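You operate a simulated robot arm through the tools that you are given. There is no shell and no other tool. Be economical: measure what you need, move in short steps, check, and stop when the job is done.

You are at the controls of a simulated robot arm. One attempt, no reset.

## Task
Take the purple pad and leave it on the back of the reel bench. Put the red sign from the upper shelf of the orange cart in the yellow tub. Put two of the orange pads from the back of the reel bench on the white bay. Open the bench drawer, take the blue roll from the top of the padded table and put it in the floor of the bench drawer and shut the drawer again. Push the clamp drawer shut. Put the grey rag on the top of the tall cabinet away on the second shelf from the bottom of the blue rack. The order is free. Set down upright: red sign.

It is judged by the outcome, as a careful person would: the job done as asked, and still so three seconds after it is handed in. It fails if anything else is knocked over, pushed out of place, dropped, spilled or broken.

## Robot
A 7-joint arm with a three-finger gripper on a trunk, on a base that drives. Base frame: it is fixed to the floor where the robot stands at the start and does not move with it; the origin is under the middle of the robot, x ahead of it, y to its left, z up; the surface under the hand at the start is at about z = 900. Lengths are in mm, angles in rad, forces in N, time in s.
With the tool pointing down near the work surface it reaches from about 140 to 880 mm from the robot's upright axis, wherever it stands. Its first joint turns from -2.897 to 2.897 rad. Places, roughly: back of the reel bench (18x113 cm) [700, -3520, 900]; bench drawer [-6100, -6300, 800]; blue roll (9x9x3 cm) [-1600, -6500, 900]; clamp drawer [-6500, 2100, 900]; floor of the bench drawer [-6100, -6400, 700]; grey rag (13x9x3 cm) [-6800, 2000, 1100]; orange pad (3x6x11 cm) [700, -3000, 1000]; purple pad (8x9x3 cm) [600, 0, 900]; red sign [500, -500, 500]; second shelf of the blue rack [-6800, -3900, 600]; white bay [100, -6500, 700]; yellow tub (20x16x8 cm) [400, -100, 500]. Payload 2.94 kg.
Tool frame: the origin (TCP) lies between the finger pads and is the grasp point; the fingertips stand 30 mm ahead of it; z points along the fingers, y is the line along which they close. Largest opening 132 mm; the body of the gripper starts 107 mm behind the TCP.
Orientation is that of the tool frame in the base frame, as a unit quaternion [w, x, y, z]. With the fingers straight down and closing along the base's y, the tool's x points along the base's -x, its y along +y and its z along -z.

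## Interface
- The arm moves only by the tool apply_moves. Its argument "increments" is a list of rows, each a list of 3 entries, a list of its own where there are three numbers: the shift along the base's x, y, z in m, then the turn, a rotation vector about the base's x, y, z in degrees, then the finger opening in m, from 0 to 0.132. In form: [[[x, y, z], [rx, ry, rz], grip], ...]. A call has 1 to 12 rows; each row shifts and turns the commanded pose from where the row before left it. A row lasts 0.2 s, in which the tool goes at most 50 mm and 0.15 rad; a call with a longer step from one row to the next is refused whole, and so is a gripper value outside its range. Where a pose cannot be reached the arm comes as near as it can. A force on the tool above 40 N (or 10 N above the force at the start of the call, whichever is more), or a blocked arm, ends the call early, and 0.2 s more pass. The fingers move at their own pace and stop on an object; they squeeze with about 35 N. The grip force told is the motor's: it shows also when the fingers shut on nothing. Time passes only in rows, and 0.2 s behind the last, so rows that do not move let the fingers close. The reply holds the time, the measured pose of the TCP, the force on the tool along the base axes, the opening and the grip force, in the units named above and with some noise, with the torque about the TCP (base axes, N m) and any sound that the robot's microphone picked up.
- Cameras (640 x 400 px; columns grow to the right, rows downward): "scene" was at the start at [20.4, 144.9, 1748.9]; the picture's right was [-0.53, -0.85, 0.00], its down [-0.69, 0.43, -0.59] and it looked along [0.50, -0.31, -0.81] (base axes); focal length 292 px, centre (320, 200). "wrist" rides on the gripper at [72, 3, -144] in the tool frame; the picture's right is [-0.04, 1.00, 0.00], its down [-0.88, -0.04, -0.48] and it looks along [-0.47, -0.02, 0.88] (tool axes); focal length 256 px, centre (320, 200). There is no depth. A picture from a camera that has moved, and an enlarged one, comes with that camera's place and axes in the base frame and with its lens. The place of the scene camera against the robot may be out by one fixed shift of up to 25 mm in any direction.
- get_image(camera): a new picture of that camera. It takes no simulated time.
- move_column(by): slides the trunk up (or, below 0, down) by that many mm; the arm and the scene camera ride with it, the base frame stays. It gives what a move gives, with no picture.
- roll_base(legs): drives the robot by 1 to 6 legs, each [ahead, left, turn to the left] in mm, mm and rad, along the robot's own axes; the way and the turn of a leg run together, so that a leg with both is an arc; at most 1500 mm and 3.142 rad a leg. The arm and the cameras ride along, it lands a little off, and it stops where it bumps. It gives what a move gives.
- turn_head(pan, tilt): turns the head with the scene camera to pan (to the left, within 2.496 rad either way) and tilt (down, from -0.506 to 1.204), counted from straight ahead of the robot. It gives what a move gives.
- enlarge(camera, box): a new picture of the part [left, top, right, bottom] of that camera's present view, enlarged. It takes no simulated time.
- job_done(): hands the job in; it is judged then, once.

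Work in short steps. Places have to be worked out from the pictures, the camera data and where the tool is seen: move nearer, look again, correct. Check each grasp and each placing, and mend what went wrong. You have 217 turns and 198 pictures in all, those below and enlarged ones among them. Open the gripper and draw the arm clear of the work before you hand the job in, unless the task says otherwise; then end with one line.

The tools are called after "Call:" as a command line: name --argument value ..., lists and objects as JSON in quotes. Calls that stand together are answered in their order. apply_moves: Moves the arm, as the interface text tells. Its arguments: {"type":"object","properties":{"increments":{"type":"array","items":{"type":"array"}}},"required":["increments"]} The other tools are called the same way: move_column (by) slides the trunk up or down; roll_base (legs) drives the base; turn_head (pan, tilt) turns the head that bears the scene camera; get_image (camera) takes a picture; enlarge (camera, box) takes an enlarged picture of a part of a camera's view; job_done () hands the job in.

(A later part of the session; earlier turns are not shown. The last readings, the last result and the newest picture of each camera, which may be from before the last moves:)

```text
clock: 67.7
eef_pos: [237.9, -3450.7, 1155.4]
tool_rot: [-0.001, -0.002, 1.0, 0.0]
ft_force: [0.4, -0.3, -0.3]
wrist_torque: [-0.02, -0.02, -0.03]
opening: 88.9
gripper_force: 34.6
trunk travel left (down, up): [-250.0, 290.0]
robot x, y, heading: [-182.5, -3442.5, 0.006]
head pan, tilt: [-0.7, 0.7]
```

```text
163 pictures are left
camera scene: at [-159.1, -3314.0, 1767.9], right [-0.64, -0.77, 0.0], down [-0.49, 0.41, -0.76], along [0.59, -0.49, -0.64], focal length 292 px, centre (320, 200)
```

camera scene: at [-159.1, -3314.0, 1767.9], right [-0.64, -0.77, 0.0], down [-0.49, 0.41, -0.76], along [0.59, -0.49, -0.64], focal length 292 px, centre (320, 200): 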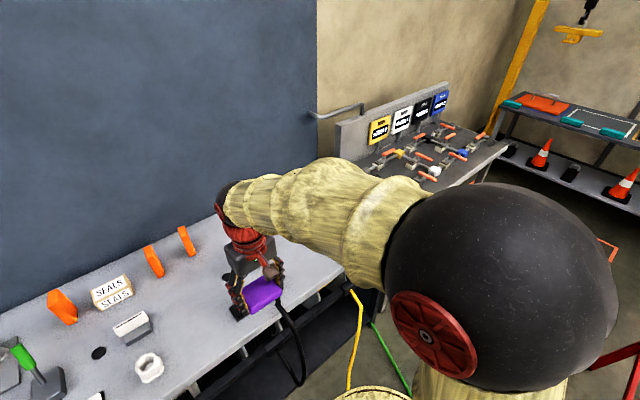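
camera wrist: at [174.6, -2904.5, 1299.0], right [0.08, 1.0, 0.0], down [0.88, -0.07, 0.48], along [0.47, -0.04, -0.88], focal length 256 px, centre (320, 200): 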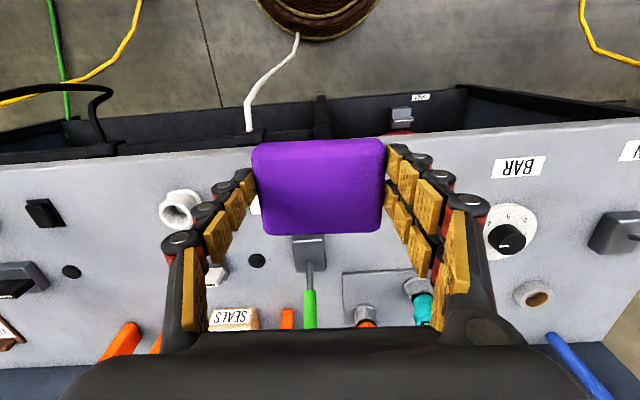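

Three standing orange pads at ≈(676,-3024), (679,-3287), (700,-3413). The back strip right of them (y≈-3580) seems free. Drive nearer and look with the wrist.

Call:
roll_base --legs '[[160, -140, 0]]'

Call:
apply_moves --increments '[[[0.04, 0, 0.01], [0, 0, 0], 0.07], [[0.045, 0, 0.0], [0, 0, 0], 0.07], [[0.045, 0, 0.0], [0, 0, 0], 0.07], [[0, 0, 0.0], [0, 0, 0], 0.07]]'

Call:
get_image --camera "wrist"

Call:
turn_head --pan 0.3 --tilt 0.7

Call:
get_image --camera "scene"

```text
clock: 69.3
eef_pos: [396.4, -3590.1, 1155.8]
tool_rot: [-0.001, -0.002, 1.0, 0.0]
ft_force: [0.6, -0.8, -0.8]
wrist_torque: [-0.04, 0.03, 0.0]
opening: 88.9
gripper_force: 34.6
trunk travel left (down, up): [-250.0, 290.0]
robot x, y, heading: [-23.5, -3583.6, 0.001]
head pan, tilt: [-0.7, 0.7]
```

```text
clock: 70.3
eef_pos: [528.2, -3592.1, 1165.3]
tool_rot: [-0.001, -0.002, 1.0, 0.0]
ft_force: [-0.3, 0.5, -0.9]
wrist_torque: [-0.03, 0.02, -0.02]
opening: 88.8
gripper_force: 35.1
trunk travel left (down, up): [-250.0, 290.0]
robot x, y, heading: [-21.8, -3586.9, -0.001]
head pan, tilt: [-0.7, 0.7]
```

```text
162 pictures are left
camera wrist: at [455.0, -3587.7, 1308.6], right [0.04, 1.0, 0.0], down [0.88, -0.04, 0.47], along [0.47, -0.02, -0.88], focal length 256 px, centre (320, 200)
```

wrist: 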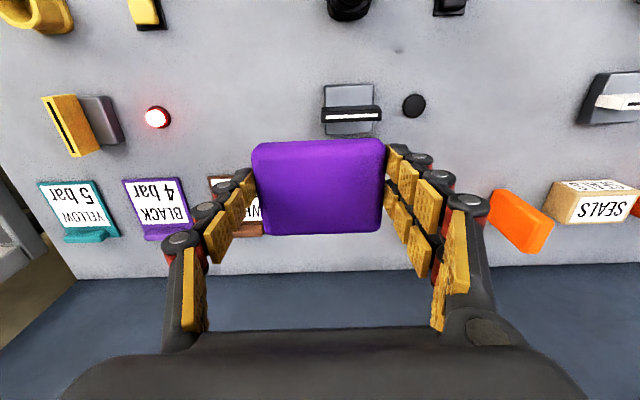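

```text
clock: 71.6
eef_pos: [527.7, -3591.1, 1165.0]
tool_rot: [0.0, -0.002, 1.0, 0.0]
ft_force: [-0.5, -0.8, -0.8]
wrist_torque: [-0.01, 0.02, -0.01]
opening: 88.9
gripper_force: 35.1
trunk travel left (down, up): [-250.0, 290.0]
robot x, y, heading: [-26.5, -3586.7, 0.002]
head pan, tilt: [0.3, 0.7]
```

```text
161 pictures are left
camera scene: at [15.3, -3375.3, 1767.9], right [0.3, -0.96, 0.0], down [-0.62, -0.19, -0.76], along [0.73, 0.23, -0.64], focal length 292 px, centre (320, 200)
```

scene: 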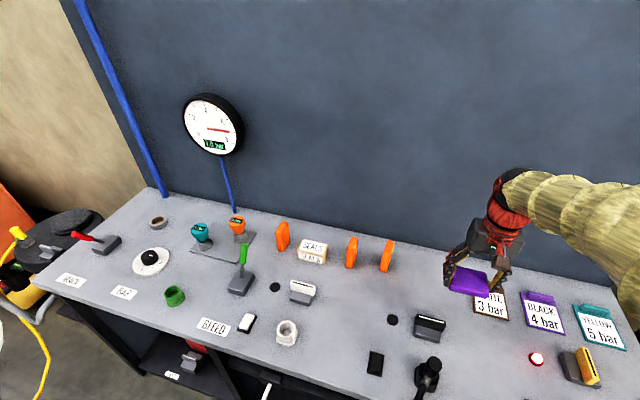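

Free gap between pad3 (y≈-3410) and the 3-bar card (y≲-3715). Place the purple pad at (695,-3570).

Call:
apply_moves --increments '[[[0.042, 0.005, 0], [0, 0, 0], 0.07], [[0.042, 0.005, 0], [0, 0, 0], 0.07], [[0.042, 0.005, 0], [0, 0, 0], 0.07], [[0.041, 0.006, 0], [0, 0, 0], 0.07], [[0, 0, -0.045], [0, 0, 0], 0.07], [[0, 0, -0.045], [0, 0, 0], 0.07], [[0, 0, -0.045], [0, 0, 0], 0.07], [[0, 0, 0], [0, 0, 0], 0.07]]'

Call:
get_image --camera "wrist"

Call:
get_image --camera "scene"

```text
clock: 73.4
eef_pos: [693.8, -3568.9, 1029.2]
tool_rot: [0.0, -0.002, 1.0, 0.0]
ft_force: [-0.5, -0.5, -0.8]
wrist_torque: [-0.01, 0.0, 0.02]
opening: 89.0
gripper_force: 35.3
trunk travel left (down, up): [-250.0, 290.0]
robot x, y, heading: [-24.6, -3584.8, 0.002]
head pan, tilt: [0.3, 0.7]
```

```text
160 pictures are left
camera wrist: at [619.6, -3564.9, 1173.3], right [0.04, 1.0, 0.0], down [0.88, -0.04, 0.48], along [0.47, -0.02, -0.88], focal length 256 px, centre (320, 200)
```

wrist: 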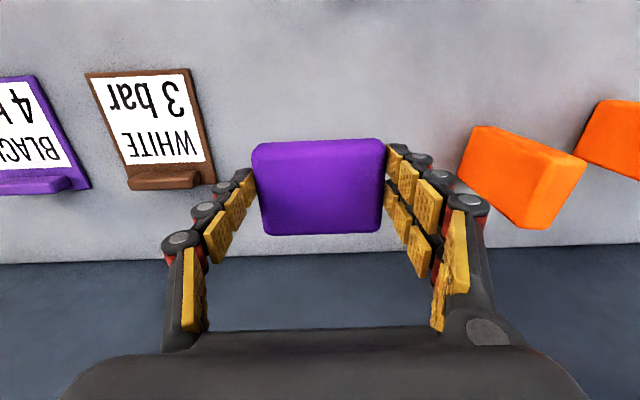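

```text
159 pictures are left
camera scene: at [15.6, -3375.2, 1767.9], right [0.3, -0.95, 0.0], down [-0.62, -0.19, -0.76], along [0.73, 0.23, -0.64], focal length 292 px, centre (320, 200)
```

scene: 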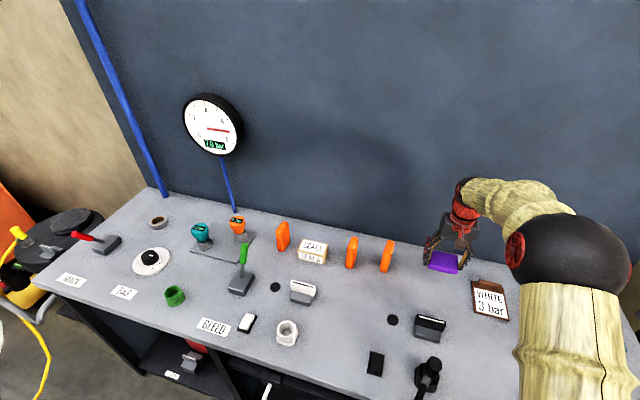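

Call:
apply_moves --increments '[[[0, 0, -0.045], [0, 0, 0], 0.07], [[0, 0, -0.035], [0, 0, 0], 0.07], [[0, 0, -0.006], [0, 0, 0], 0.07], [[0, 0, -0.004], [0, 0, 0], 0.07], [[0, 0, -0.003], [0, 0, 0], 0.07], [[0, 0, 0], [0, 0, 0], 0.07]]'

```text
clock: 74.8
eef_pos: [693.9, -3568.8, 938.4]
tool_rot: [0.0, -0.002, 1.0, 0.0]
ft_force: [0.1, -0.5, -0.9]
wrist_torque: [0.02, 0.0, 0.03]
opening: 88.8
gripper_force: 35.0
trunk travel left (down, up): [-250.0, 290.0]
robot x, y, heading: [-25.6, -3586.4, 0.0]
head pan, tilt: [0.3, 0.7]
```

Call:
apply_moves --increments '[[[0, 0, -0.003], [0, 0, 0], 0.07], [[0, 0, 0], [0, 0, 0], 0.07]]'

Call:
apply_moves --increments '[[[0, 0, -0.002], [0, 0, 0], 0.07], [[0, 0, 0], [0, 0, 0], 0.07]]'

```text
clock: 75.4
eef_pos: [692.7, -3569.9, 934.5]
tool_rot: [-0.001, -0.002, 1.0, 0.0]
ft_force: [0.0, -0.1, -0.3]
wrist_torque: [0.01, -0.01, -0.02]
opening: 88.7
gripper_force: 34.7
trunk travel left (down, up): [-250.0, 290.0]
robot x, y, heading: [-23.5, -3587.4, -0.004]
head pan, tilt: [0.3, 0.7]
```

```text
clock: 76.0
eef_pos: [693.2, -3570.2, 935.3]
tool_rot: [0.001, -0.002, 1.0, 0.0]
ft_force: [-3.5, 0.3, 13.7]
wrist_torque: [0.02, 0.13, 0.01]
opening: 89.0
gripper_force: 35.1
trunk travel left (down, up): [-250.0, 290.0]
robot x, y, heading: [-23.1, -3583.8, 0.006]
head pan, tilt: [0.3, 0.7]
```

Contact. Release, rise straight up.

Call:
apply_moves --increments '[[[0, 0, 0.001], [0, 0, 0], 0.11], [[0, 0, 0], [0, 0, 0], 0.11], [[0, 0, 0], [0, 0, 0], 0.11], [[0, 0, 0.04], [0, 0, 0], 0.11], [[0, 0, 0.045], [0, 0, 0], 0.11], [[0, 0, 0.045], [0, 0, 0], 0.11], [[0, 0, 0.045], [0, 0, 0], 0.11]]'

Call:
get_image --camera "wrist"

```text
clock: 77.6
eef_pos: [689.4, -3571.0, 1107.9]
tool_rot: [-0.001, -0.002, 1.0, 0.0]
ft_force: [-0.2, -0.2, 0.3]
wrist_torque: [0.03, -0.03, -0.01]
opening: 110.3
gripper_force: 0.1
trunk travel left (down, up): [-250.0, 290.0]
robot x, y, heading: [-23.3, -3588.7, 0.005]
head pan, tilt: [0.3, 0.7]
```

```text
158 pictures are left
camera wrist: at [616.5, -3566.9, 1251.0], right [0.04, 1.0, 0.0], down [0.88, -0.04, 0.47], along [0.47, -0.02, -0.88], focal length 256 px, centre (320, 200)
```

wrist: 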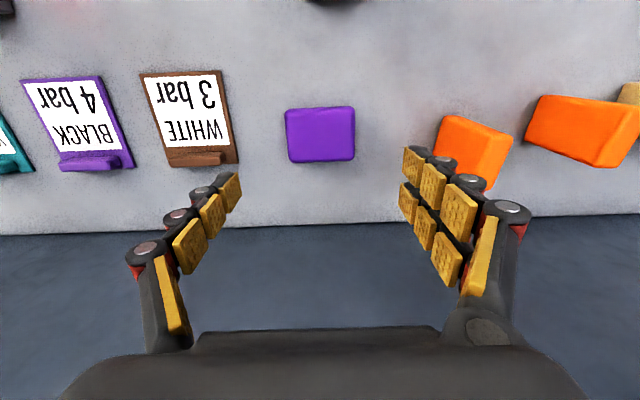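

Purple pad placed. Now above orange pad3 (≈(700,-3408)).

Call:
apply_moves --increments '[[[0, 0.042, 0.005], [0, 0, 0], 0.11], [[0, 0.042, 0.005], [0, 0, 0], 0.11], [[0, 0.042, 0.005], [0, 0, 0], 0.11], [[0, 0.038, 0], [0, 0, 0], 0.11], [[0, 0, 0], [0, 0, 0], 0.11]]'

Call:
get_image --camera "wrist"

```text
clock: 78.8
eef_pos: [693.3, -3407.0, 1123.0]
tool_rot: [-0.001, -0.001, 1.0, 0.0]
ft_force: [0.3, 0.9, 0.0]
wrist_torque: [0.0, -0.03, 0.02]
opening: 110.4
gripper_force: 0.1
trunk travel left (down, up): [-250.0, 290.0]
robot x, y, heading: [-23.3, -3583.0, 0.002]
head pan, tilt: [0.3, 0.7]
```

```text
157 pictures are left
camera wrist: at [620.6, -3403.2, 1265.8], right [0.04, 1.0, 0.0], down [0.88, -0.04, 0.47], along [0.47, -0.02, -0.88], focal length 256 px, centre (320, 200)
```

wrist: 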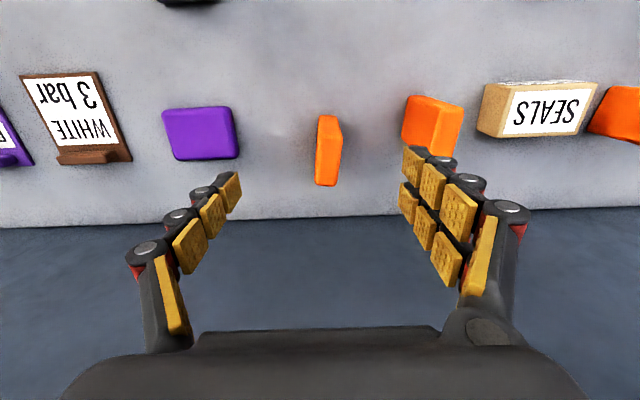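

Call:
enlarge --camera "wrist" --box '[260, 80, 420, 220]'

```text
2.86 times, centred on (340, 150) of wrist
camera zoom: at [620.6, -3403.2, 1265.8], right [0.04, 1.0, 0.0], down [0.88, -0.04, 0.47], along [0.47, -0.02, -0.88], focal length 731 px, centre (263, 343)
```

zoom: 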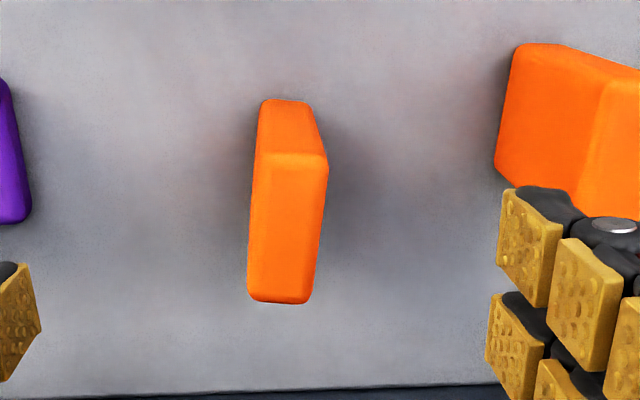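

Pad3 top centre ≈(710,-3397), yawed about -5.7°. Align, narrow the fingers and descend.

Call:
apply_moves --increments '[[[0.017, 0.01, 0], [0, 0, -5.7], 0.07], [[0, 0, -0.03], [0, 0, 0], 0.07], [[0, 0, -0.03], [0, 0, 0], 0.07], [[0, 0, 0], [0, 0, 0], 0.07]]'

Call:
get_image --camera "wrist"

```text
clock: 79.8
eef_pos: [712.0, -3394.9, 1062.3]
tool_rot: [-0.001, 0.048, 0.999, 0.001]
ft_force: [0.1, 0.2, -0.3]
wrist_torque: [0.0, 0.03, -0.01]
opening: 70.0
gripper_force: 0.0
trunk travel left (down, up): [-250.0, 290.0]
robot x, y, heading: [-25.1, -3583.2, -0.005]
head pan, tilt: [0.3, 0.7]
```

```text
155 pictures are left
camera wrist: at [639.2, -3384.7, 1205.2], right [0.14, 0.99, 0.0], down [0.87, -0.12, 0.47], along [0.47, -0.07, -0.88], focal length 256 px, centre (320, 200)
```

wrist: 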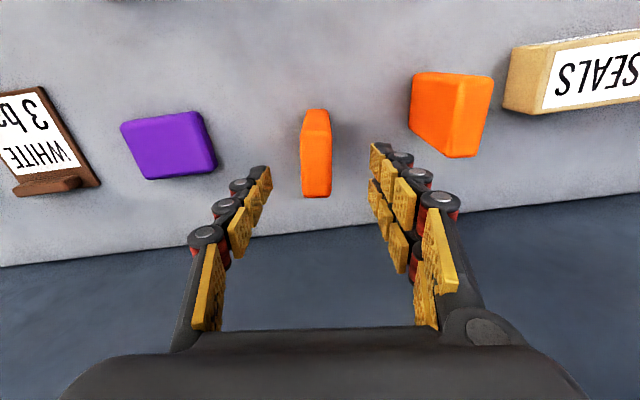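

Aligned. Descend and close.

Call:
apply_moves --increments '[[[0, 0, -0.04], [0, 0, 0], 0.07], [[0, 0, -0.038], [0, 0, 0], 0.07], [[0, 0, 0], [0, 0, 0], 0.07], [[0, 0, 0], [0, 0, 0], 0.02], [[0, 0, 0], [0, 0, 0], 0.02], [[0, 0, 0], [0, 0, 0], 0.02], [[0, 0, 0], [0, 0, 0], 0.02], [[0, 0, 0], [0, 0, 0], 0.02]]'

Call:
get_image --camera "wrist"

```text
clock: 81.6
eef_pos: [709.8, -3395.0, 982.9]
tool_rot: [0.0, 0.048, 0.999, -0.001]
ft_force: [-1.0, 0.1, 0.2]
wrist_torque: [0.0, 0.01, 0.03]
opening: 25.5
gripper_force: 34.1
trunk travel left (down, up): [-250.0, 290.0]
robot x, y, heading: [-23.8, -3585.1, 0.003]
head pan, tilt: [0.3, 0.7]
```

```text
154 pictures are left
camera wrist: at [637.7, -3385.0, 1127.6], right [0.14, 0.99, 0.0], down [0.87, -0.12, 0.47], along [0.47, -0.07, -0.88], focal length 256 px, centre (320, 200)
```

wrist: 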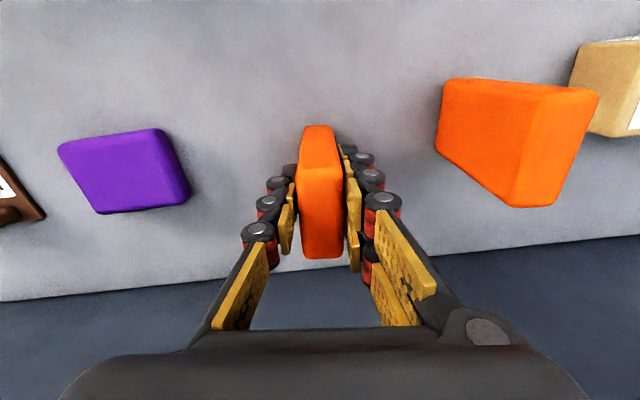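

Gripped. Lift, retract and look ahead toward the far end.

Call:
apply_moves --increments '[[[0, 0, 0.04], [0, 0, 0], 0.02], [[0, 0, 0.045], [0, 0, 0], 0.02], [[0, 0, 0.045], [0, 0, 0], 0.02], [[0, 0, 0.045], [0, 0, 0], 0.02], [[-0.03, -0.03, 0.02], [0, 0, 5.7], 0.02], [[-0.04, -0.025, 0], [0, 0, 0], 0.02], [[-0.04, -0.025, 0], [0, 0, 0], 0.02], [[-0.04, -0.025, 0], [0, 0, 0], 0.02], [[-0.04, -0.025, 0], [0, 0, 0], 0.02], [[-0.04, -0.025, 0], [0, 0, 0], 0.02], [[-0.04, -0.02, 0], [0, 0, 0], 0.02]]'

Call:
turn_head --pan -1.5 --tilt 0.45

Call:
get_image --camera "scene"

```text
clock: 84.0
eef_pos: [438.9, -3572.4, 1181.4]
tool_rot: [0.0, -0.003, 1.0, -0.001]
ft_force: [0.8, 0.4, -0.3]
wrist_torque: [0.0, 0.0, -0.02]
opening: 25.1
gripper_force: 35.0
trunk travel left (down, up): [-250.0, 290.0]
robot x, y, heading: [-24.1, -3585.6, -0.002]
head pan, tilt: [0.3, 0.7]
```

```text
clock: 85.8
eef_pos: [440.9, -3570.3, 1181.2]
tool_rot: [-0.001, -0.003, 1.0, 0.0]
ft_force: [0.2, -0.4, -0.9]
wrist_torque: [-0.04, 0.01, -0.03]
opening: 25.2
gripper_force: 35.7
trunk travel left (down, up): [-250.0, 290.0]
robot x, y, heading: [-20.9, -3581.3, 0.001]
head pan, tilt: [-1.499, 0.45]
```

```text
153 pictures are left
camera scene: at [-59.1, -3492.0, 1790.1], right [-1.0, -0.07, 0.0], down [-0.03, 0.43, -0.9], along [0.07, -0.9, -0.44], focal length 292 px, centre (320, 200)
```

scene: 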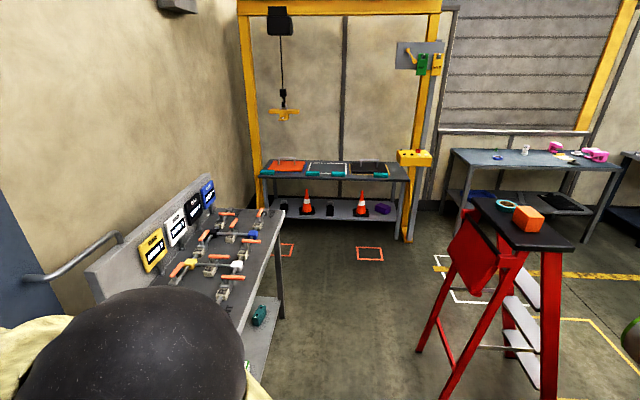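

The gantry bench holds three mats; the white-bordered one at ≈(85,-6460,700) is the white bay. Back off, turn right, and drive toward it.

Call:
roll_base --legs '[[-100, 0, 0], [0, 0, -1.571], [1300, 0, 0], [400, 180, 0]]'

Call:
turn_head --pan 0.0 --tilt 0.6

Call:
get_image --camera "scene"

Call:
get_image --camera "wrist"

```text
clock: 99.2
eef_pos: [68.2, -5765.1, 1180.6]
tool_rot: [-0.001, 0.707, 0.707, 0.001]
ft_force: [0.3, 0.1, -0.1]
wrist_torque: [0.02, 0.01, 0.0]
opening: 25.4
gripper_force: 35.0
trunk travel left (down, up): [-250.0, 290.0]
robot x, y, heading: [53.3, -5303.2, -1.573]
head pan, tilt: [-1.499, 0.45]
```

```text
clock: 100.8
eef_pos: [68.2, -5764.3, 1180.8]
tool_rot: [-0.001, 0.707, 0.707, 0.001]
ft_force: [-0.5, -0.5, -0.6]
wrist_torque: [0.05, -0.03, 0.02]
opening: 25.1
gripper_force: 34.4
trunk travel left (down, up): [-250.0, 290.0]
robot x, y, heading: [53.0, -5302.5, -1.574]
head pan, tilt: [0.0, 0.6]
```

```text
152 pictures are left
camera scene: at [233.2, -5365.5, 1776.5], right [-1.0, 0.0, 0.0], down [0.0, 0.57, -0.82], along [0.0, -0.82, -0.57], focal length 292 px, centre (320, 200)
```

scene: 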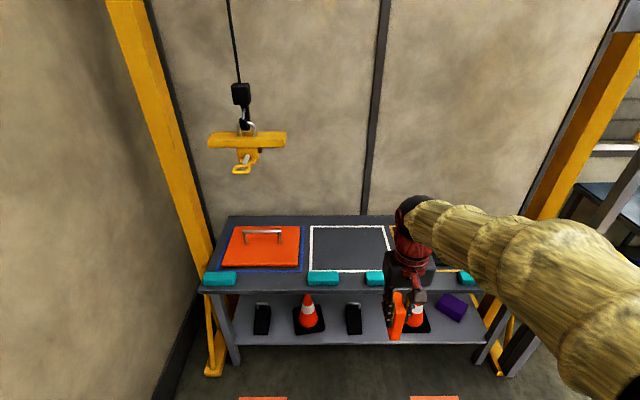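

```text
151 pictures are left
camera wrist: at [70.7, -5691.9, 1324.0], right [1.0, -0.04, 0.0], down [-0.04, -0.88, 0.47], along [-0.02, -0.47, -0.88], focal length 256 px, centre (320, 200)
```

wrist: 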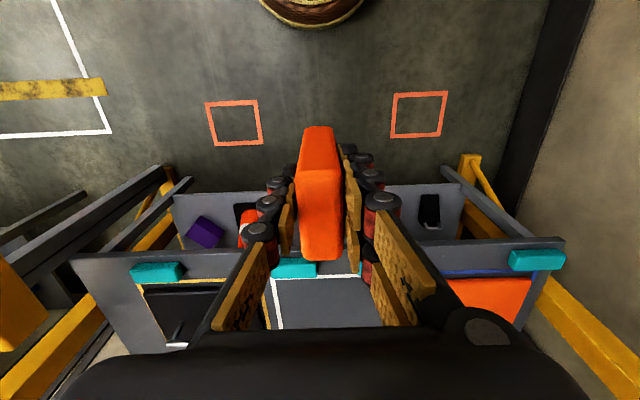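

White bay spans x≈-130…285, y≈-6312…-6653. Approach 525 mm further.

Call:
roll_base --legs '[[525, 0, 0]]'

Call:
apply_moves --increments '[[[0.03, -0.03, 0], [0, 0, 0], 0.02], [[0.03, -0.03, 0], [0, 0, 0], 0.02], [[0.03, -0.03, 0], [0, 0, 0], 0.02], [[0.0, -0.03, -0.03], [0, 0, 0], 0.02], [[0.0, -0.02, -0.045], [0, 0, 0], 0.02], [[0.0, 0, -0.045], [0, 0, 0], 0.02], [[0.0, 0, -0.045], [0, 0, 0], 0.02], [[0, 0, 0], [0, 0, 0], 0.02]]'

Call:
get_image --camera "wrist"

Call:
get_image --camera "scene"

```text
clock: 103.8
eef_pos: [70.6, -6280.7, 1180.8]
tool_rot: [0.0, 0.706, 0.709, 0.001]
ft_force: [-0.2, -0.4, -0.4]
wrist_torque: [0.05, 0.02, 0.03]
opening: 24.9
gripper_force: 35.3
trunk travel left (down, up): [-250.0, 290.0]
robot x, y, heading: [58.8, -5814.4, -1.571]
head pan, tilt: [0.0, 0.6]
```

```text
clock: 105.6
eef_pos: [159.0, -6419.2, 1015.4]
tool_rot: [0.0, 0.705, 0.709, 0.0]
ft_force: [0.0, -0.4, -0.6]
wrist_torque: [0.0, -0.01, 0.0]
opening: 25.1
gripper_force: 34.8
trunk travel left (down, up): [-250.0, 290.0]
robot x, y, heading: [54.5, -5819.0, -1.567]
head pan, tilt: [0.0, 0.6]
```

```text
150 pictures are left
camera wrist: at [161.6, -6346.2, 1158.3], right [1.0, -0.04, 0.0], down [-0.03, -0.88, 0.47], along [-0.02, -0.47, -0.88], focal length 256 px, centre (320, 200)
```

wrist: 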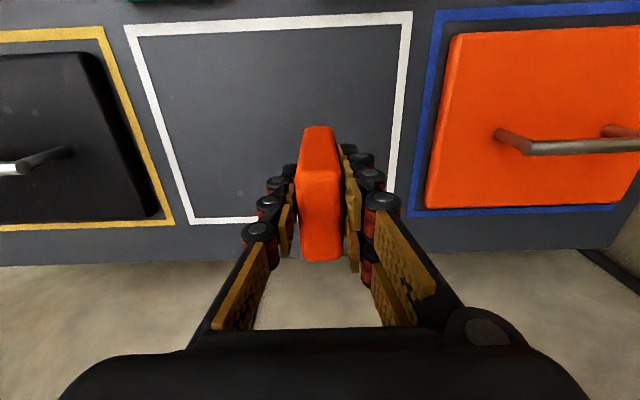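

```text
149 pictures are left
camera scene: at [234.0, -5880.8, 1776.5], right [-1.0, 0.0, 0.0], down [0.0, 0.57, -0.82], along [0.0, -0.82, -0.57], focal length 292 px, centre (320, 200)
```

scene: 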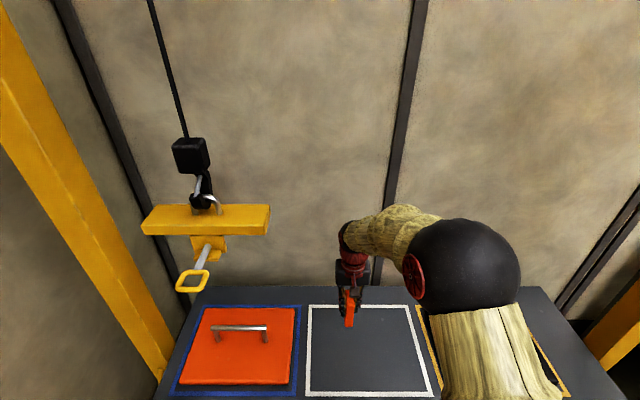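

Bay confirmed: x -122…297, y -6286…-6630. Lower pad A at (175,-6440).

Call:
apply_moves --increments '[[[0.016, -0.02, -0.03], [0, 0, 0], 0.02], [[0, 0, -0.045], [0, 0, 0], 0.02], [[0, 0, -0.045], [0, 0, 0], 0.02], [[0, 0, -0.045], [0, 0, 0], 0.02], [[0, 0, -0.04], [0, 0, 0], 0.02], [[0, 0, -0.01], [0, 0, 0], 0.02], [[0, 0, 0], [0, 0, 0], 0.02]]'

Call:
get_image --camera "wrist"

```text
clock: 107.2
eef_pos: [176.1, -6442.7, 802.6]
tool_rot: [0.001, 0.706, 0.708, -0.001]
ft_force: [-0.3, 1.4, 14.9]
wrist_torque: [0.38, 0.01, -0.02]
opening: 25.3
gripper_force: 34.7
trunk travel left (down, up): [-250.0, 290.0]
robot x, y, heading: [60.1, -5814.4, -1.569]
head pan, tilt: [0.0, 0.6]
```

```text
148 pictures are left
camera wrist: at [178.0, -6369.8, 946.8], right [1.0, -0.04, 0.0], down [-0.03, -0.88, 0.48], along [-0.02, -0.48, -0.88], focal length 256 px, centre (320, 200)
```

wrist: 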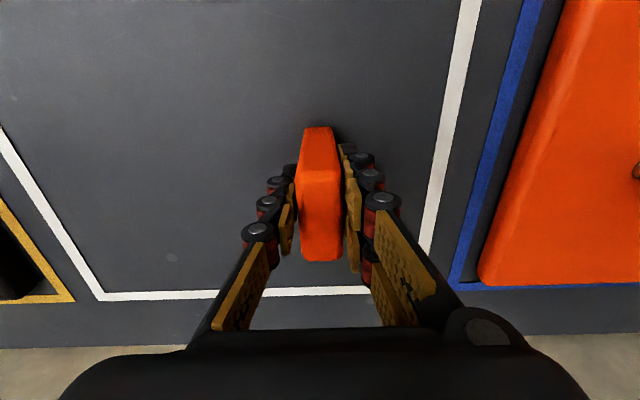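

Contact at TCP 802 (surface ≈720). Release and rise.

Call:
apply_moves --increments '[[[0, 0, 0.002], [0, 0, 0], 0.02], [[0, 0, 0], [0, 0, 0], 0.08], [[0, 0, 0], [0, 0, 0], 0.08], [[0, 0, 0], [0, 0, 0], 0.08], [[0, 0, 0.03], [0, 0, 0], 0.08], [[0, 0, 0.045], [0, 0, 0], 0.08], [[0, 0, 0.045], [0, 0, 0], 0.08], [[0, 0, 0.045], [0, 0, 0], 0.08], [[0, 0, 0.045], [0, 0, 0], 0.08], [[0, 0, 0.045], [0, 0, 0], 0.08], [[0, 0, 0.045], [0, 0, 0], 0.08], [[0, 0, 0.045], [0, 0, 0], 0.08]]'

Call:
get_image --camera "wrist"

```text
clock: 109.8
eef_pos: [177.9, -6440.4, 1150.0]
tool_rot: [-0.001, 0.705, 0.709, 0.001]
ft_force: [-0.3, -0.8, 0.6]
wrist_torque: [-0.04, 0.01, 0.01]
opening: 80.1
gripper_force: 0.0
trunk travel left (down, up): [-250.0, 290.0]
robot x, y, heading: [53.2, -5817.1, -1.57]
head pan, tilt: [0.0, 0.6]
```

```text
147 pictures are left
camera wrist: at [180.3, -6368.2, 1292.7], right [1.0, -0.04, 0.0], down [-0.03, -0.88, 0.47], along [-0.02, -0.47, -0.88], focal length 256 px, centre (320, 200)
```

wrist: 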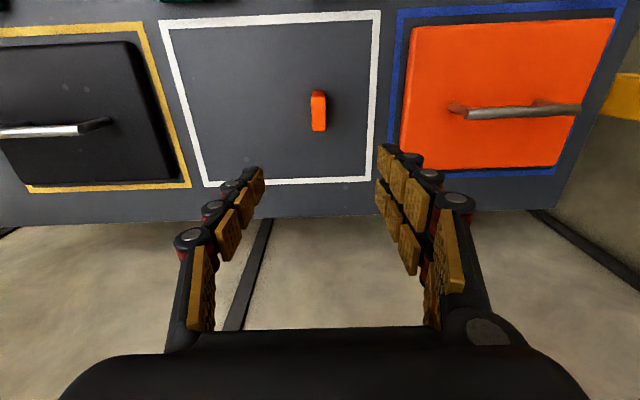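

Pad A stands in the bay. Retract and drive back for pad2.

Call:
apply_moves --increments '[[[-0.025, 0.04, 0.005], [0, 0, 0], 0.08], [[-0.025, 0.04, 0.005], [0, 0, 0], 0.08], [[-0.025, 0.04, 0.005], [0, 0, 0], 0.08], [[-0.025, 0.04, 0.005], [0, 0, 0], 0.08], [[-0.015, 0.04, 0.01], [0, 0, 0], 0.08]]'

Call:
roll_base --legs '[[-525, 0, 0], [-400, -180, 0], [-1300, 0, 0], [0, 0, 1.571], [100, 300, 0]]'

Call:
get_image --camera "wrist"

```text
clock: 111.0
eef_pos: [62.4, -6239.8, 1179.2]
tool_rot: [-0.001, 0.705, 0.709, 0.0]
ft_force: [0.0, 0.1, -0.1]
wrist_torque: [0.01, 0.0, -0.01]
opening: 79.8
gripper_force: 0.0
trunk travel left (down, up): [-250.0, 290.0]
robot x, y, heading: [56.2, -5818.7, -1.567]
head pan, tilt: [0.0, 0.6]
```

```text
clock: 128.1
eef_pos: [391.1, -3268.2, 1178.4]
tool_rot: [-0.001, 0.004, 1.0, 0.001]
ft_force: [0.2, -0.1, 0.0]
wrist_torque: [-0.03, 0.01, 0.03]
opening: 80.0
gripper_force: 0.2
trunk travel left (down, up): [-250.0, 290.0]
robot x, y, heading: [-30.3, -3269.9, -0.01]
head pan, tilt: [0.0, 0.6]
```

```text
146 pictures are left
camera wrist: at [318.2, -3264.5, 1322.0], right [0.05, 1.0, 0.0], down [0.88, -0.04, 0.47], along [0.47, -0.02, -0.88], focal length 256 px, centre (320, 200)
```

wrist: 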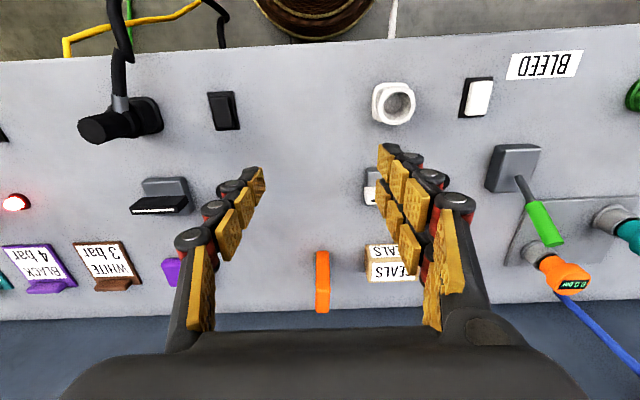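

Pad2 ahead at ≈(692,-3274). Extend above it.

Call:
apply_moves --increments '[[[0.045, 0, 0], [0, 0, 0], 0.08], [[0.048, 0, 0], [0, 0, 0], 0.08], [[0.048, 0, 0], [0, 0, 0], 0.08], [[0.048, 0, 0], [0, 0, 0], 0.08], [[0.048, 0, 0], [0, 0, 0], 0.08], [[0.048, 0, 0], [0, 0, 0], 0.08], [[0, 0, -0.045], [0, 0, 0], 0.08], [[0, 0, 0], [0, 0, 0], 0.08]]'

Call:
enlarge --camera "wrist" --box '[240, 80, 400, 220]'

```text
clock: 129.9
eef_pos: [677.9, -3269.7, 1133.1]
tool_rot: [-0.001, 0.004, 1.0, 0.0]
ft_force: [-0.4, -1.0, -0.2]
wrist_torque: [0.04, 0.04, -0.01]
opening: 80.1
gripper_force: 0.0
trunk travel left (down, up): [-250.0, 290.0]
robot x, y, heading: [-30.1, -3270.1, -0.012]
head pan, tilt: [0.0, 0.6]
```

```text
2.86 times, centred on (320, 150) of wrist
camera zoom: at [604.3, -3265.1, 1276.4], right [0.05, 1.0, 0.0], down [0.88, -0.04, 0.47], along [0.47, -0.02, -0.88], focal length 731 px, centre (320, 343)
```

zoom: 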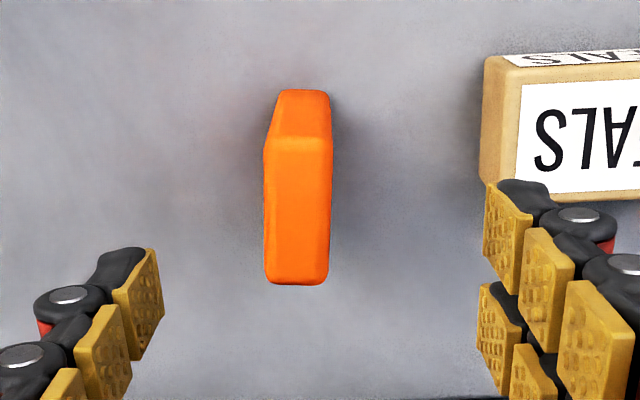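

Pad2 top centre ≈(692,-3277), aligned. Descend with 60 mm opening and grip.

Call:
apply_moves --increments '[[[0.014, -0.008, -0.03], [0, 0, 0], 0.06], [[0, 0, -0.03], [0, 0, 0], 0.06], [[0, 0, -0.045], [0, 0, 0], 0.06], [[0, 0, -0.045], [0, 0, 0], 0.06], [[0, 0, 0], [0, 0, 0], 0.06], [[0, 0, 0], [0, 0, 0], 0.015], [[0, 0, 0], [0, 0, 0], 0.015], [[0, 0, 0], [0, 0, 0], 0.015], [[0, 0, 0], [0, 0, 0], 0.015]]'

Call:
get_image --camera "wrist"

```text
clock: 131.9
eef_pos: [689.2, -3278.2, 985.3]
tool_rot: [-0.002, 0.004, 1.0, 0.0]
ft_force: [-0.7, 0.0, 0.1]
wrist_torque: [0.01, 0.0, -0.01]
opening: 25.3
gripper_force: 29.9
trunk travel left (down, up): [-250.0, 290.0]
robot x, y, heading: [-34.0, -3269.4, -0.007]
head pan, tilt: [0.0, 0.6]
```

```text
144 pictures are left
camera wrist: at [617.4, -3274.1, 1128.1], right [0.05, 1.0, 0.0], down [0.88, -0.04, 0.47], along [0.47, -0.02, -0.88], focal length 256 px, centre (320, 200)
```

wrist: 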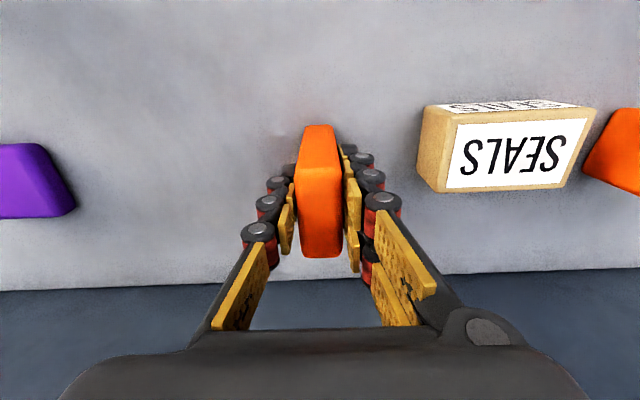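

Gripped. Lift, retract, and drive back to the gantry bench.

Call:
apply_moves --increments '[[[0, 0, 0.04], [0, 0, 0], 0.015], [[0, 0, 0.045], [0, 0, 0], 0.015], [[0, 0, 0.045], [0, 0, 0], 0.015], [[0, 0, 0.045], [0, 0, 0], 0.015], [[-0.04, 0, 0.02], [0, 0, 0], 0.015], [[-0.048, 0, 0], [0, 0, 0], 0.015], [[-0.048, 0, 0], [0, 0, 0], 0.015], [[-0.048, 0, 0], [0, 0, 0], 0.015], [[-0.048, 0, 0], [0, 0, 0], 0.015], [[-0.04, 0, 0], [0, 0, 0], 0.015]]'

Call:
roll_base --legs '[[-100, -300, 0], [0, 0, -1.561], [1300, 0, 0], [400, 180, 0], [525, 0, 0]]'

Call:
get_image --camera "wrist"

```text
clock: 134.1
eef_pos: [417.0, -3275.0, 1179.4]
tool_rot: [-0.001, 0.004, 1.0, -0.001]
ft_force: [-0.3, 0.0, 0.0]
wrist_torque: [-0.04, 0.01, -0.05]
opening: 25.1
gripper_force: 35.3
trunk travel left (down, up): [-250.0, 290.0]
robot x, y, heading: [-33.8, -3268.3, -0.007]
head pan, tilt: [0.0, 0.6]
```

```text
clock: 151.1
eef_pos: [116.6, -6252.9, 1178.9]
tool_rot: [0.0, 0.692, 0.722, 0.001]
ft_force: [0.4, -0.1, -1.1]
wrist_torque: [0.03, -0.02, 0.0]
opening: 25.2
gripper_force: 35.1
trunk travel left (down, up): [-250.0, 290.0]
robot x, y, heading: [100.2, -5799.2, -1.535]
head pan, tilt: [0.0, 0.6]
```

```text
143 pictures are left
camera wrist: at [115.7, -6181.0, 1322.0], right [1.0, 0.0, 0.0], down [0.0, -0.88, 0.47], along [0.0, -0.47, -0.88], focal length 256 px, centre (320, 200)
```

wrist: 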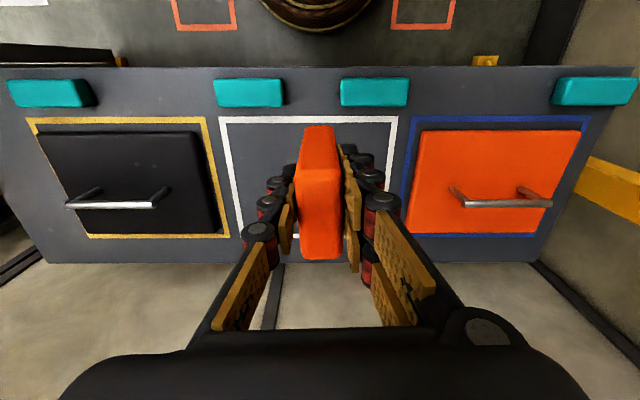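

Move to (15,-6440) and lower.

Call:
apply_moves --increments '[[[-0.025, -0.04, 0], [0, 0, 0], 0.015], [[-0.025, -0.04, 0], [0, 0, 0], 0.015], [[-0.025, -0.04, 0], [0, 0, 0], 0.015], [[-0.025, -0.04, 0], [0, 0, 0], 0.015], [[0, -0.027, -0.04], [0, 0, 0], 0.015], [[0, 0, -0.048], [0, 0, 0], 0.015], [[0, 0, -0.048], [0, 0, 0], 0.015], [[0, 0, -0.048], [0, 0, 0], 0.015], [[0, 0, -0.048], [0, 0, 0], 0.015], [[0, 0, -0.048], [0, 0, 0], 0.015], [[0, 0, -0.048], [0, 0, 0], 0.015], [[0, 0, 0], [0, 0, 0], 0.015]]'

Call:
get_image --camera "wrist"

```text
clock: 153.7
eef_pos: [14.7, -6438.4, 849.3]
tool_rot: [0.0, 0.692, 0.722, 0.0]
ft_force: [0.2, 0.5, -1.3]
wrist_torque: [0.01, -0.01, -0.01]
opening: 25.2
gripper_force: 35.3
trunk travel left (down, up): [-250.0, 290.0]
robot x, y, heading: [97.3, -5802.4, -1.538]
head pan, tilt: [0.0, 0.6]
```

```text
142 pictures are left
camera wrist: at [15.0, -6366.4, 991.8], right [1.0, 0.0, 0.0], down [0.0, -0.88, 0.47], along [0.0, -0.47, -0.88], focal length 256 px, centre (320, 200)
```

wrist: 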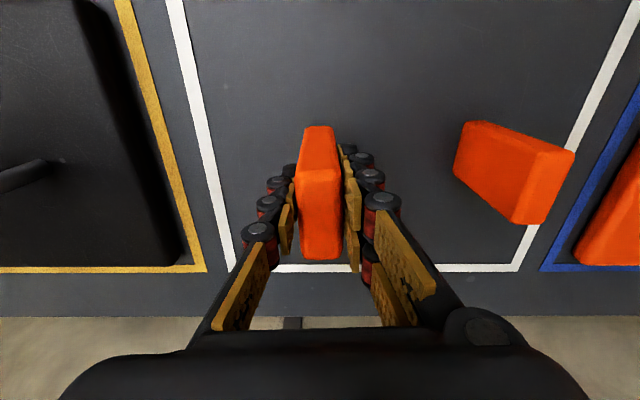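

Call:
apply_moves --increments '[[[0, 0, -0.03], [0, 0, 0], 0.015], [[0, 0, -0.01], [0, 0, 0], 0.015], [[0, 0, -0.003], [0, 0, 0], 0.015], [[0, 0, 0], [0, 0, 0], 0.015]]'

Call:
apply_moves --increments '[[[0, 0, -0.003], [0, 0, 0], 0.015], [[0, 0, 0], [0, 0, 0], 0.015]]'

```text
clock: 154.7
eef_pos: [16.3, -6439.8, 806.2]
tool_rot: [0.0, 0.692, 0.722, 0.001]
ft_force: [-0.7, 0.8, -1.3]
wrist_torque: [0.02, -0.01, 0.01]
opening: 25.2
gripper_force: 34.4
trunk travel left (down, up): [-250.0, 290.0]
robot x, y, heading: [97.6, -5804.0, -1.53]
head pan, tilt: [0.0, 0.6]
```

```text
clock: 155.3
eef_pos: [16.5, -6440.1, 805.0]
tool_rot: [0.0, 0.692, 0.722, 0.0]
ft_force: [-0.1, 2.6, 6.4]
wrist_torque: [0.12, 0.05, 0.0]
opening: 25.0
gripper_force: 35.2
trunk travel left (down, up): [-250.0, 290.0]
robot x, y, heading: [101.3, -5801.9, -1.534]
head pan, tilt: [0.0, 0.6]
```

Contact. Release and rise, then retract.

Call:
apply_moves --increments '[[[0, 0, 0.001], [0, 0, 0], 0.07], [[0, 0, 0], [0, 0, 0], 0.07], [[0, 0, 0], [0, 0, 0], 0.07], [[0, 0, 0.03], [0, 0, 0], 0.07], [[0, 0, 0.045], [0, 0, 0], 0.07], [[0, 0, 0.045], [0, 0, 0], 0.07], [[0, 0, 0.045], [0, 0, 0], 0.07], [[0, 0, 0.045], [0, 0, 0], 0.07], [[0, 0, 0.045], [0, 0, 0], 0.07], [[0.01, 0.045, 0.01], [0, 0, 0], 0.07], [[0.01, 0.045, 0.01], [0, 0, 0], 0.07], [[0.02, 0.045, 0], [0, 0, 0], 0.07]]'

Call:
get_image --camera "wrist"

Call:
turn_head --pan -1.2 --tilt 0.5

Call:
get_image --camera "scene"

```text
clock: 157.9
eef_pos: [57.3, -6305.7, 1080.5]
tool_rot: [0.0, 0.692, 0.722, 0.0]
ft_force: [0.0, 0.2, 0.2]
wrist_torque: [0.01, -0.03, 0.01]
opening: 69.8
gripper_force: 0.0
trunk travel left (down, up): [-250.0, 290.0]
robot x, y, heading: [98.2, -5804.0, -1.536]
head pan, tilt: [0.0, 0.6]
```

```text
141 pictures are left
camera wrist: at [56.4, -6232.7, 1223.8], right [1.0, 0.0, 0.0], down [0.0, -0.88, 0.48], along [0.0, -0.48, -0.88], focal length 256 px, centre (320, 200)
```

wrist: 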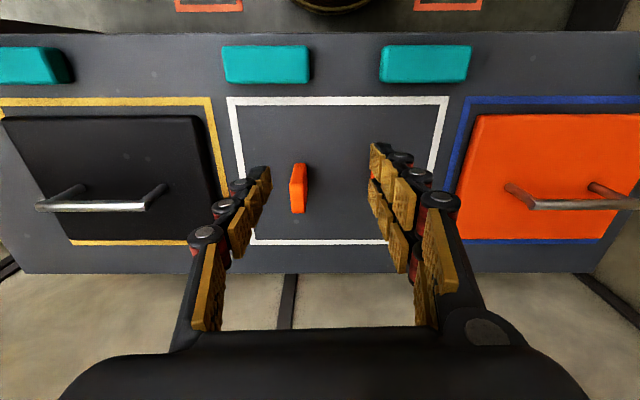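

```text
clock: 159.3
eef_pos: [57.1, -6306.4, 1080.0]
tool_rot: [-0.001, 0.692, 0.722, 0.001]
ft_force: [0.0, 0.3, -0.8]
wrist_torque: [0.04, -0.01, 0.02]
opening: 69.9
gripper_force: 0.0
trunk travel left (down, up): [-250.0, 290.0]
robot x, y, heading: [102.2, -5801.7, -1.531]
head pan, tilt: [-1.201, 0.499]
```

```text
140 pictures are left
camera scene: at [193.1, -5808.2, 1785.6], right [-0.4, 0.92, 0.0], down [0.44, 0.19, -0.88], along [-0.81, -0.35, -0.48], focal length 292 px, centre (320, 200)
```

scene: 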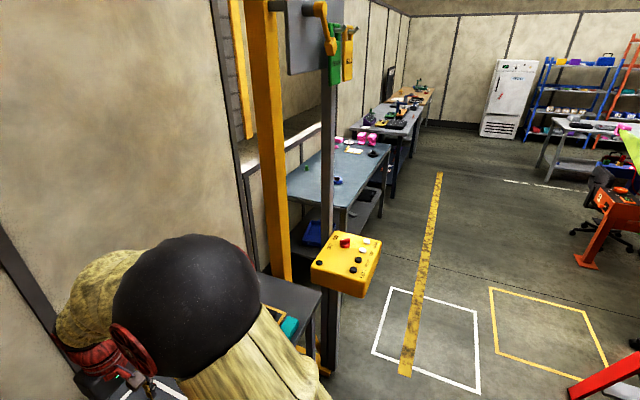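

Both pads are in the bay. Next the blue roll on the padded table (-1600,-6500). Back up, turn right, drive along -x.

Call:
apply_moves --increments '[[[0.02, 0.03, 0.03], [0, 0, 0], 0.09], [[0.02, 0.03, 0.03], [0, 0, 0], 0.09], [[0.0, 0.03, 0.03], [0, 0, 0], 0.09]]'

Call:
roll_base --legs '[[-350, 0, 0], [0, 0, -1.606], [1500, 0, 0], [200, 0, 0], [0, 0, 1.571]]'

Call:
turn_head --pan -0.3 --tilt 0.6

Call:
get_image --camera "scene"

```text
clock: 160.1
eef_pos: [97.0, -6216.0, 1169.2]
tool_rot: [0.0, 0.692, 0.722, 0.001]
ft_force: [-0.5, -0.2, -0.2]
wrist_torque: [0.01, 0.02, -0.02]
opening: 90.1
gripper_force: 0.0
trunk travel left (down, up): [-250.0, 290.0]
robot x, y, heading: [101.0, -5801.4, -1.531]
head pan, tilt: [-1.201, 0.499]
```

```text
clock: 178.4
eef_pos: [-1649.9, -5900.0, 1169.2]
tool_rot: [-0.001, 0.696, 0.718, 0.001]
ft_force: [0.7, 0.0, 0.1]
wrist_torque: [-0.03, 0.04, 0.03]
opening: 90.2
gripper_force: 0.1
trunk travel left (down, up): [-250.0, 290.0]
robot x, y, heading: [-1643.6, -5487.4, -1.548]
head pan, tilt: [-1.201, 0.499]
```

```text
clock: 179.6
eef_pos: [-1649.6, -5900.6, 1170.0]
tool_rot: [-0.001, 0.697, 0.717, 0.0]
ft_force: [0.3, -0.3, -0.1]
wrist_torque: [0.0, -0.01, 0.01]
opening: 90.1
gripper_force: 0.1
trunk travel left (down, up): [-250.0, 290.0]
robot x, y, heading: [-1643.4, -5488.2, -1.542]
head pan, tilt: [-0.3, 0.6]
```

```text
139 pictures are left
camera scene: at [-1489.5, -5544.2, 1776.5], right [-0.96, 0.27, 0.0], down [0.15, 0.54, -0.83], along [-0.22, -0.79, -0.56], focal length 292 px, centre (320, 200)
```

scene: 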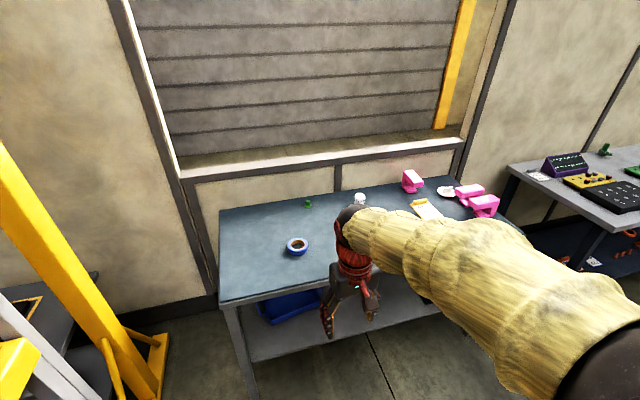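

Blue roll (a ring) at ≈(-1638,-6444). Approach 400 mm.

Call:
roll_base --legs '[[400, 0, -0.026]]'

Call:
get_image --camera "wrist"

```text
clock: 182.1
eef_pos: [-1653.1, -6308.4, 1170.2]
tool_rot: [0.0, 0.705, 0.71, 0.0]
ft_force: [0.6, 0.2, -0.2]
wrist_torque: [-0.02, -0.01, -0.01]
opening: 90.1
gripper_force: 0.0
trunk travel left (down, up): [-250.0, 290.0]
robot x, y, heading: [-1636.8, -5895.2, -1.568]
head pan, tilt: [-0.3, 0.6]
```

```text
138 pictures are left
camera wrist: at [-1650.5, -6236.5, 1312.2], right [1.0, -0.04, 0.0], down [-0.03, -0.88, 0.47], along [-0.02, -0.47, -0.88], focal length 256 px, centre (320, 200)
```

wrist: 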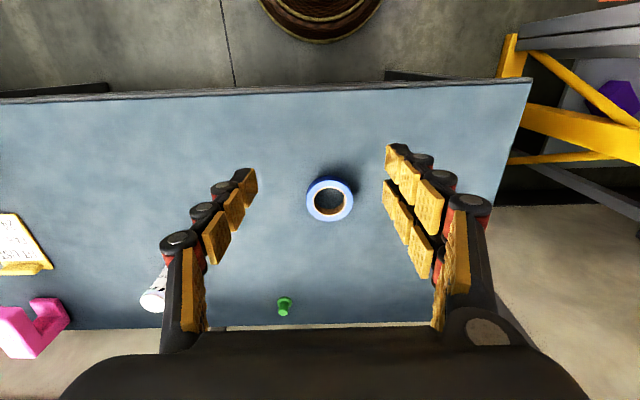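

Roll at ≈(-1642,-6449), 85–90 mm. Move above and lower.

Call:
apply_moves --increments '[[[0.003, -0.036, -0.03], [0, 0, 0], 0.115], [[0.003, -0.036, -0.03], [0, 0, 0], 0.115], [[0.003, -0.036, -0.03], [0, 0, 0], 0.115], [[0.002, -0.033, -0.03], [0, 0, 0], 0.115], [[0, 0, -0.03], [0, 0, 0], 0.115], [[0, 0, 0], [0, 0, 0], 0.115]]'

Call:
get_image --camera "wrist"

```text
clock: 183.5
eef_pos: [-1643.3, -6449.1, 1021.1]
tool_rot: [0.0, 0.704, 0.71, 0.0]
ft_force: [-0.2, -0.3, 0.4]
wrist_torque: [-0.01, 0.02, 0.01]
opening: 114.9
gripper_force: 0.1
trunk travel left (down, up): [-250.0, 290.0]
robot x, y, heading: [-1638.9, -5895.7, -1.566]
head pan, tilt: [-0.3, 0.6]
```

```text
137 pictures are left
camera wrist: at [-1640.7, -6376.9, 1163.5], right [1.0, -0.04, 0.0], down [-0.03, -0.88, 0.47], along [-0.02, -0.47, -0.88], focal length 256 px, centre (320, 200)
```

wrist: 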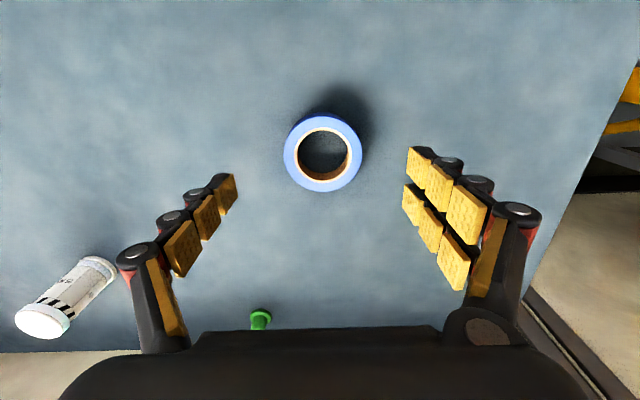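

Two views suggest the roll top nearer z≈895, y≈-6460. Descend partly and re-measure.

Call:
apply_moves --increments '[[[0.001, -0.008, -0.03], [0, 0, 0], 0.115], [[0, 0, -0.03], [0, 0, 0], 0.115], [[0, 0, 0], [0, 0, 0], 0.115]]'

Call:
get_image --camera "wrist"

```text
clock: 184.3
eef_pos: [-1639.3, -6457.8, 960.4]
tool_rot: [-0.001, 0.705, 0.709, 0.0]
ft_force: [0.2, 0.0, 0.0]
wrist_torque: [-0.05, -0.04, -0.02]
opening: 115.0
gripper_force: 0.0
trunk travel left (down, up): [-250.0, 290.0]
robot x, y, heading: [-1633.9, -5895.4, -1.563]
head pan, tilt: [-0.3, 0.6]
```

```text
136 pictures are left
camera wrist: at [-1637.7, -6384.6, 1103.5], right [1.0, -0.04, 0.0], down [-0.03, -0.88, 0.47], along [-0.02, -0.47, -0.88], focal length 256 px, centre (320, 200)
```

wrist: 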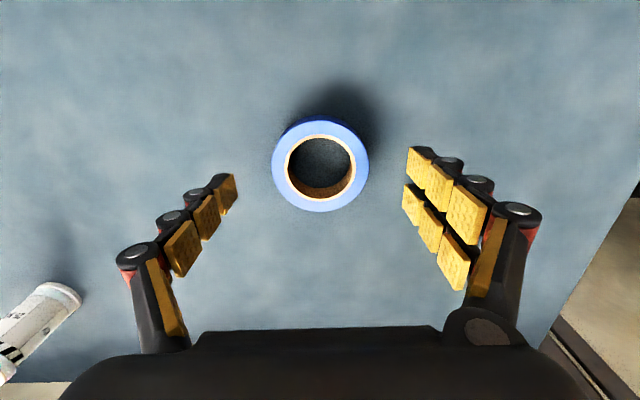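

Roll top ≈883, table ≈853, centre (-1641,-6464). Descend to TCP 889 and close.

Call:
apply_moves --increments '[[[-0.001, -0.006, -0.03], [0, 0, 0], 0.115], [[0, 0, -0.03], [0, 0, 0], 0.115], [[0, 0, -0.007], [0, 0, 0], 0.115], [[0, 0, -0.005], [0, 0, 0], 0.115], [[0, 0, 0], [0, 0, 0], 0.115]]'

Call:
get_image --camera "wrist"

```text
clock: 185.5
eef_pos: [-1642.1, -6464.4, 887.7]
tool_rot: [-0.001, 0.705, 0.709, 0.0]
ft_force: [0.2, -0.4, -0.1]
wrist_torque: [0.03, 0.01, 0.0]
opening: 115.1
gripper_force: 0.0
trunk travel left (down, up): [-250.0, 290.0]
robot x, y, heading: [-1635.6, -5894.3, -1.57]
head pan, tilt: [-0.3, 0.6]
```

```text
135 pictures are left
camera wrist: at [-1640.0, -6392.0, 1031.0], right [1.0, -0.04, 0.0], down [-0.03, -0.88, 0.47], along [-0.02, -0.47, -0.88], focal length 256 px, centre (320, 200)
```

wrist: 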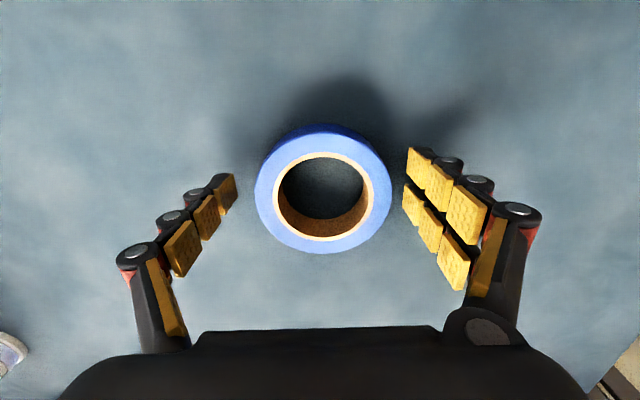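

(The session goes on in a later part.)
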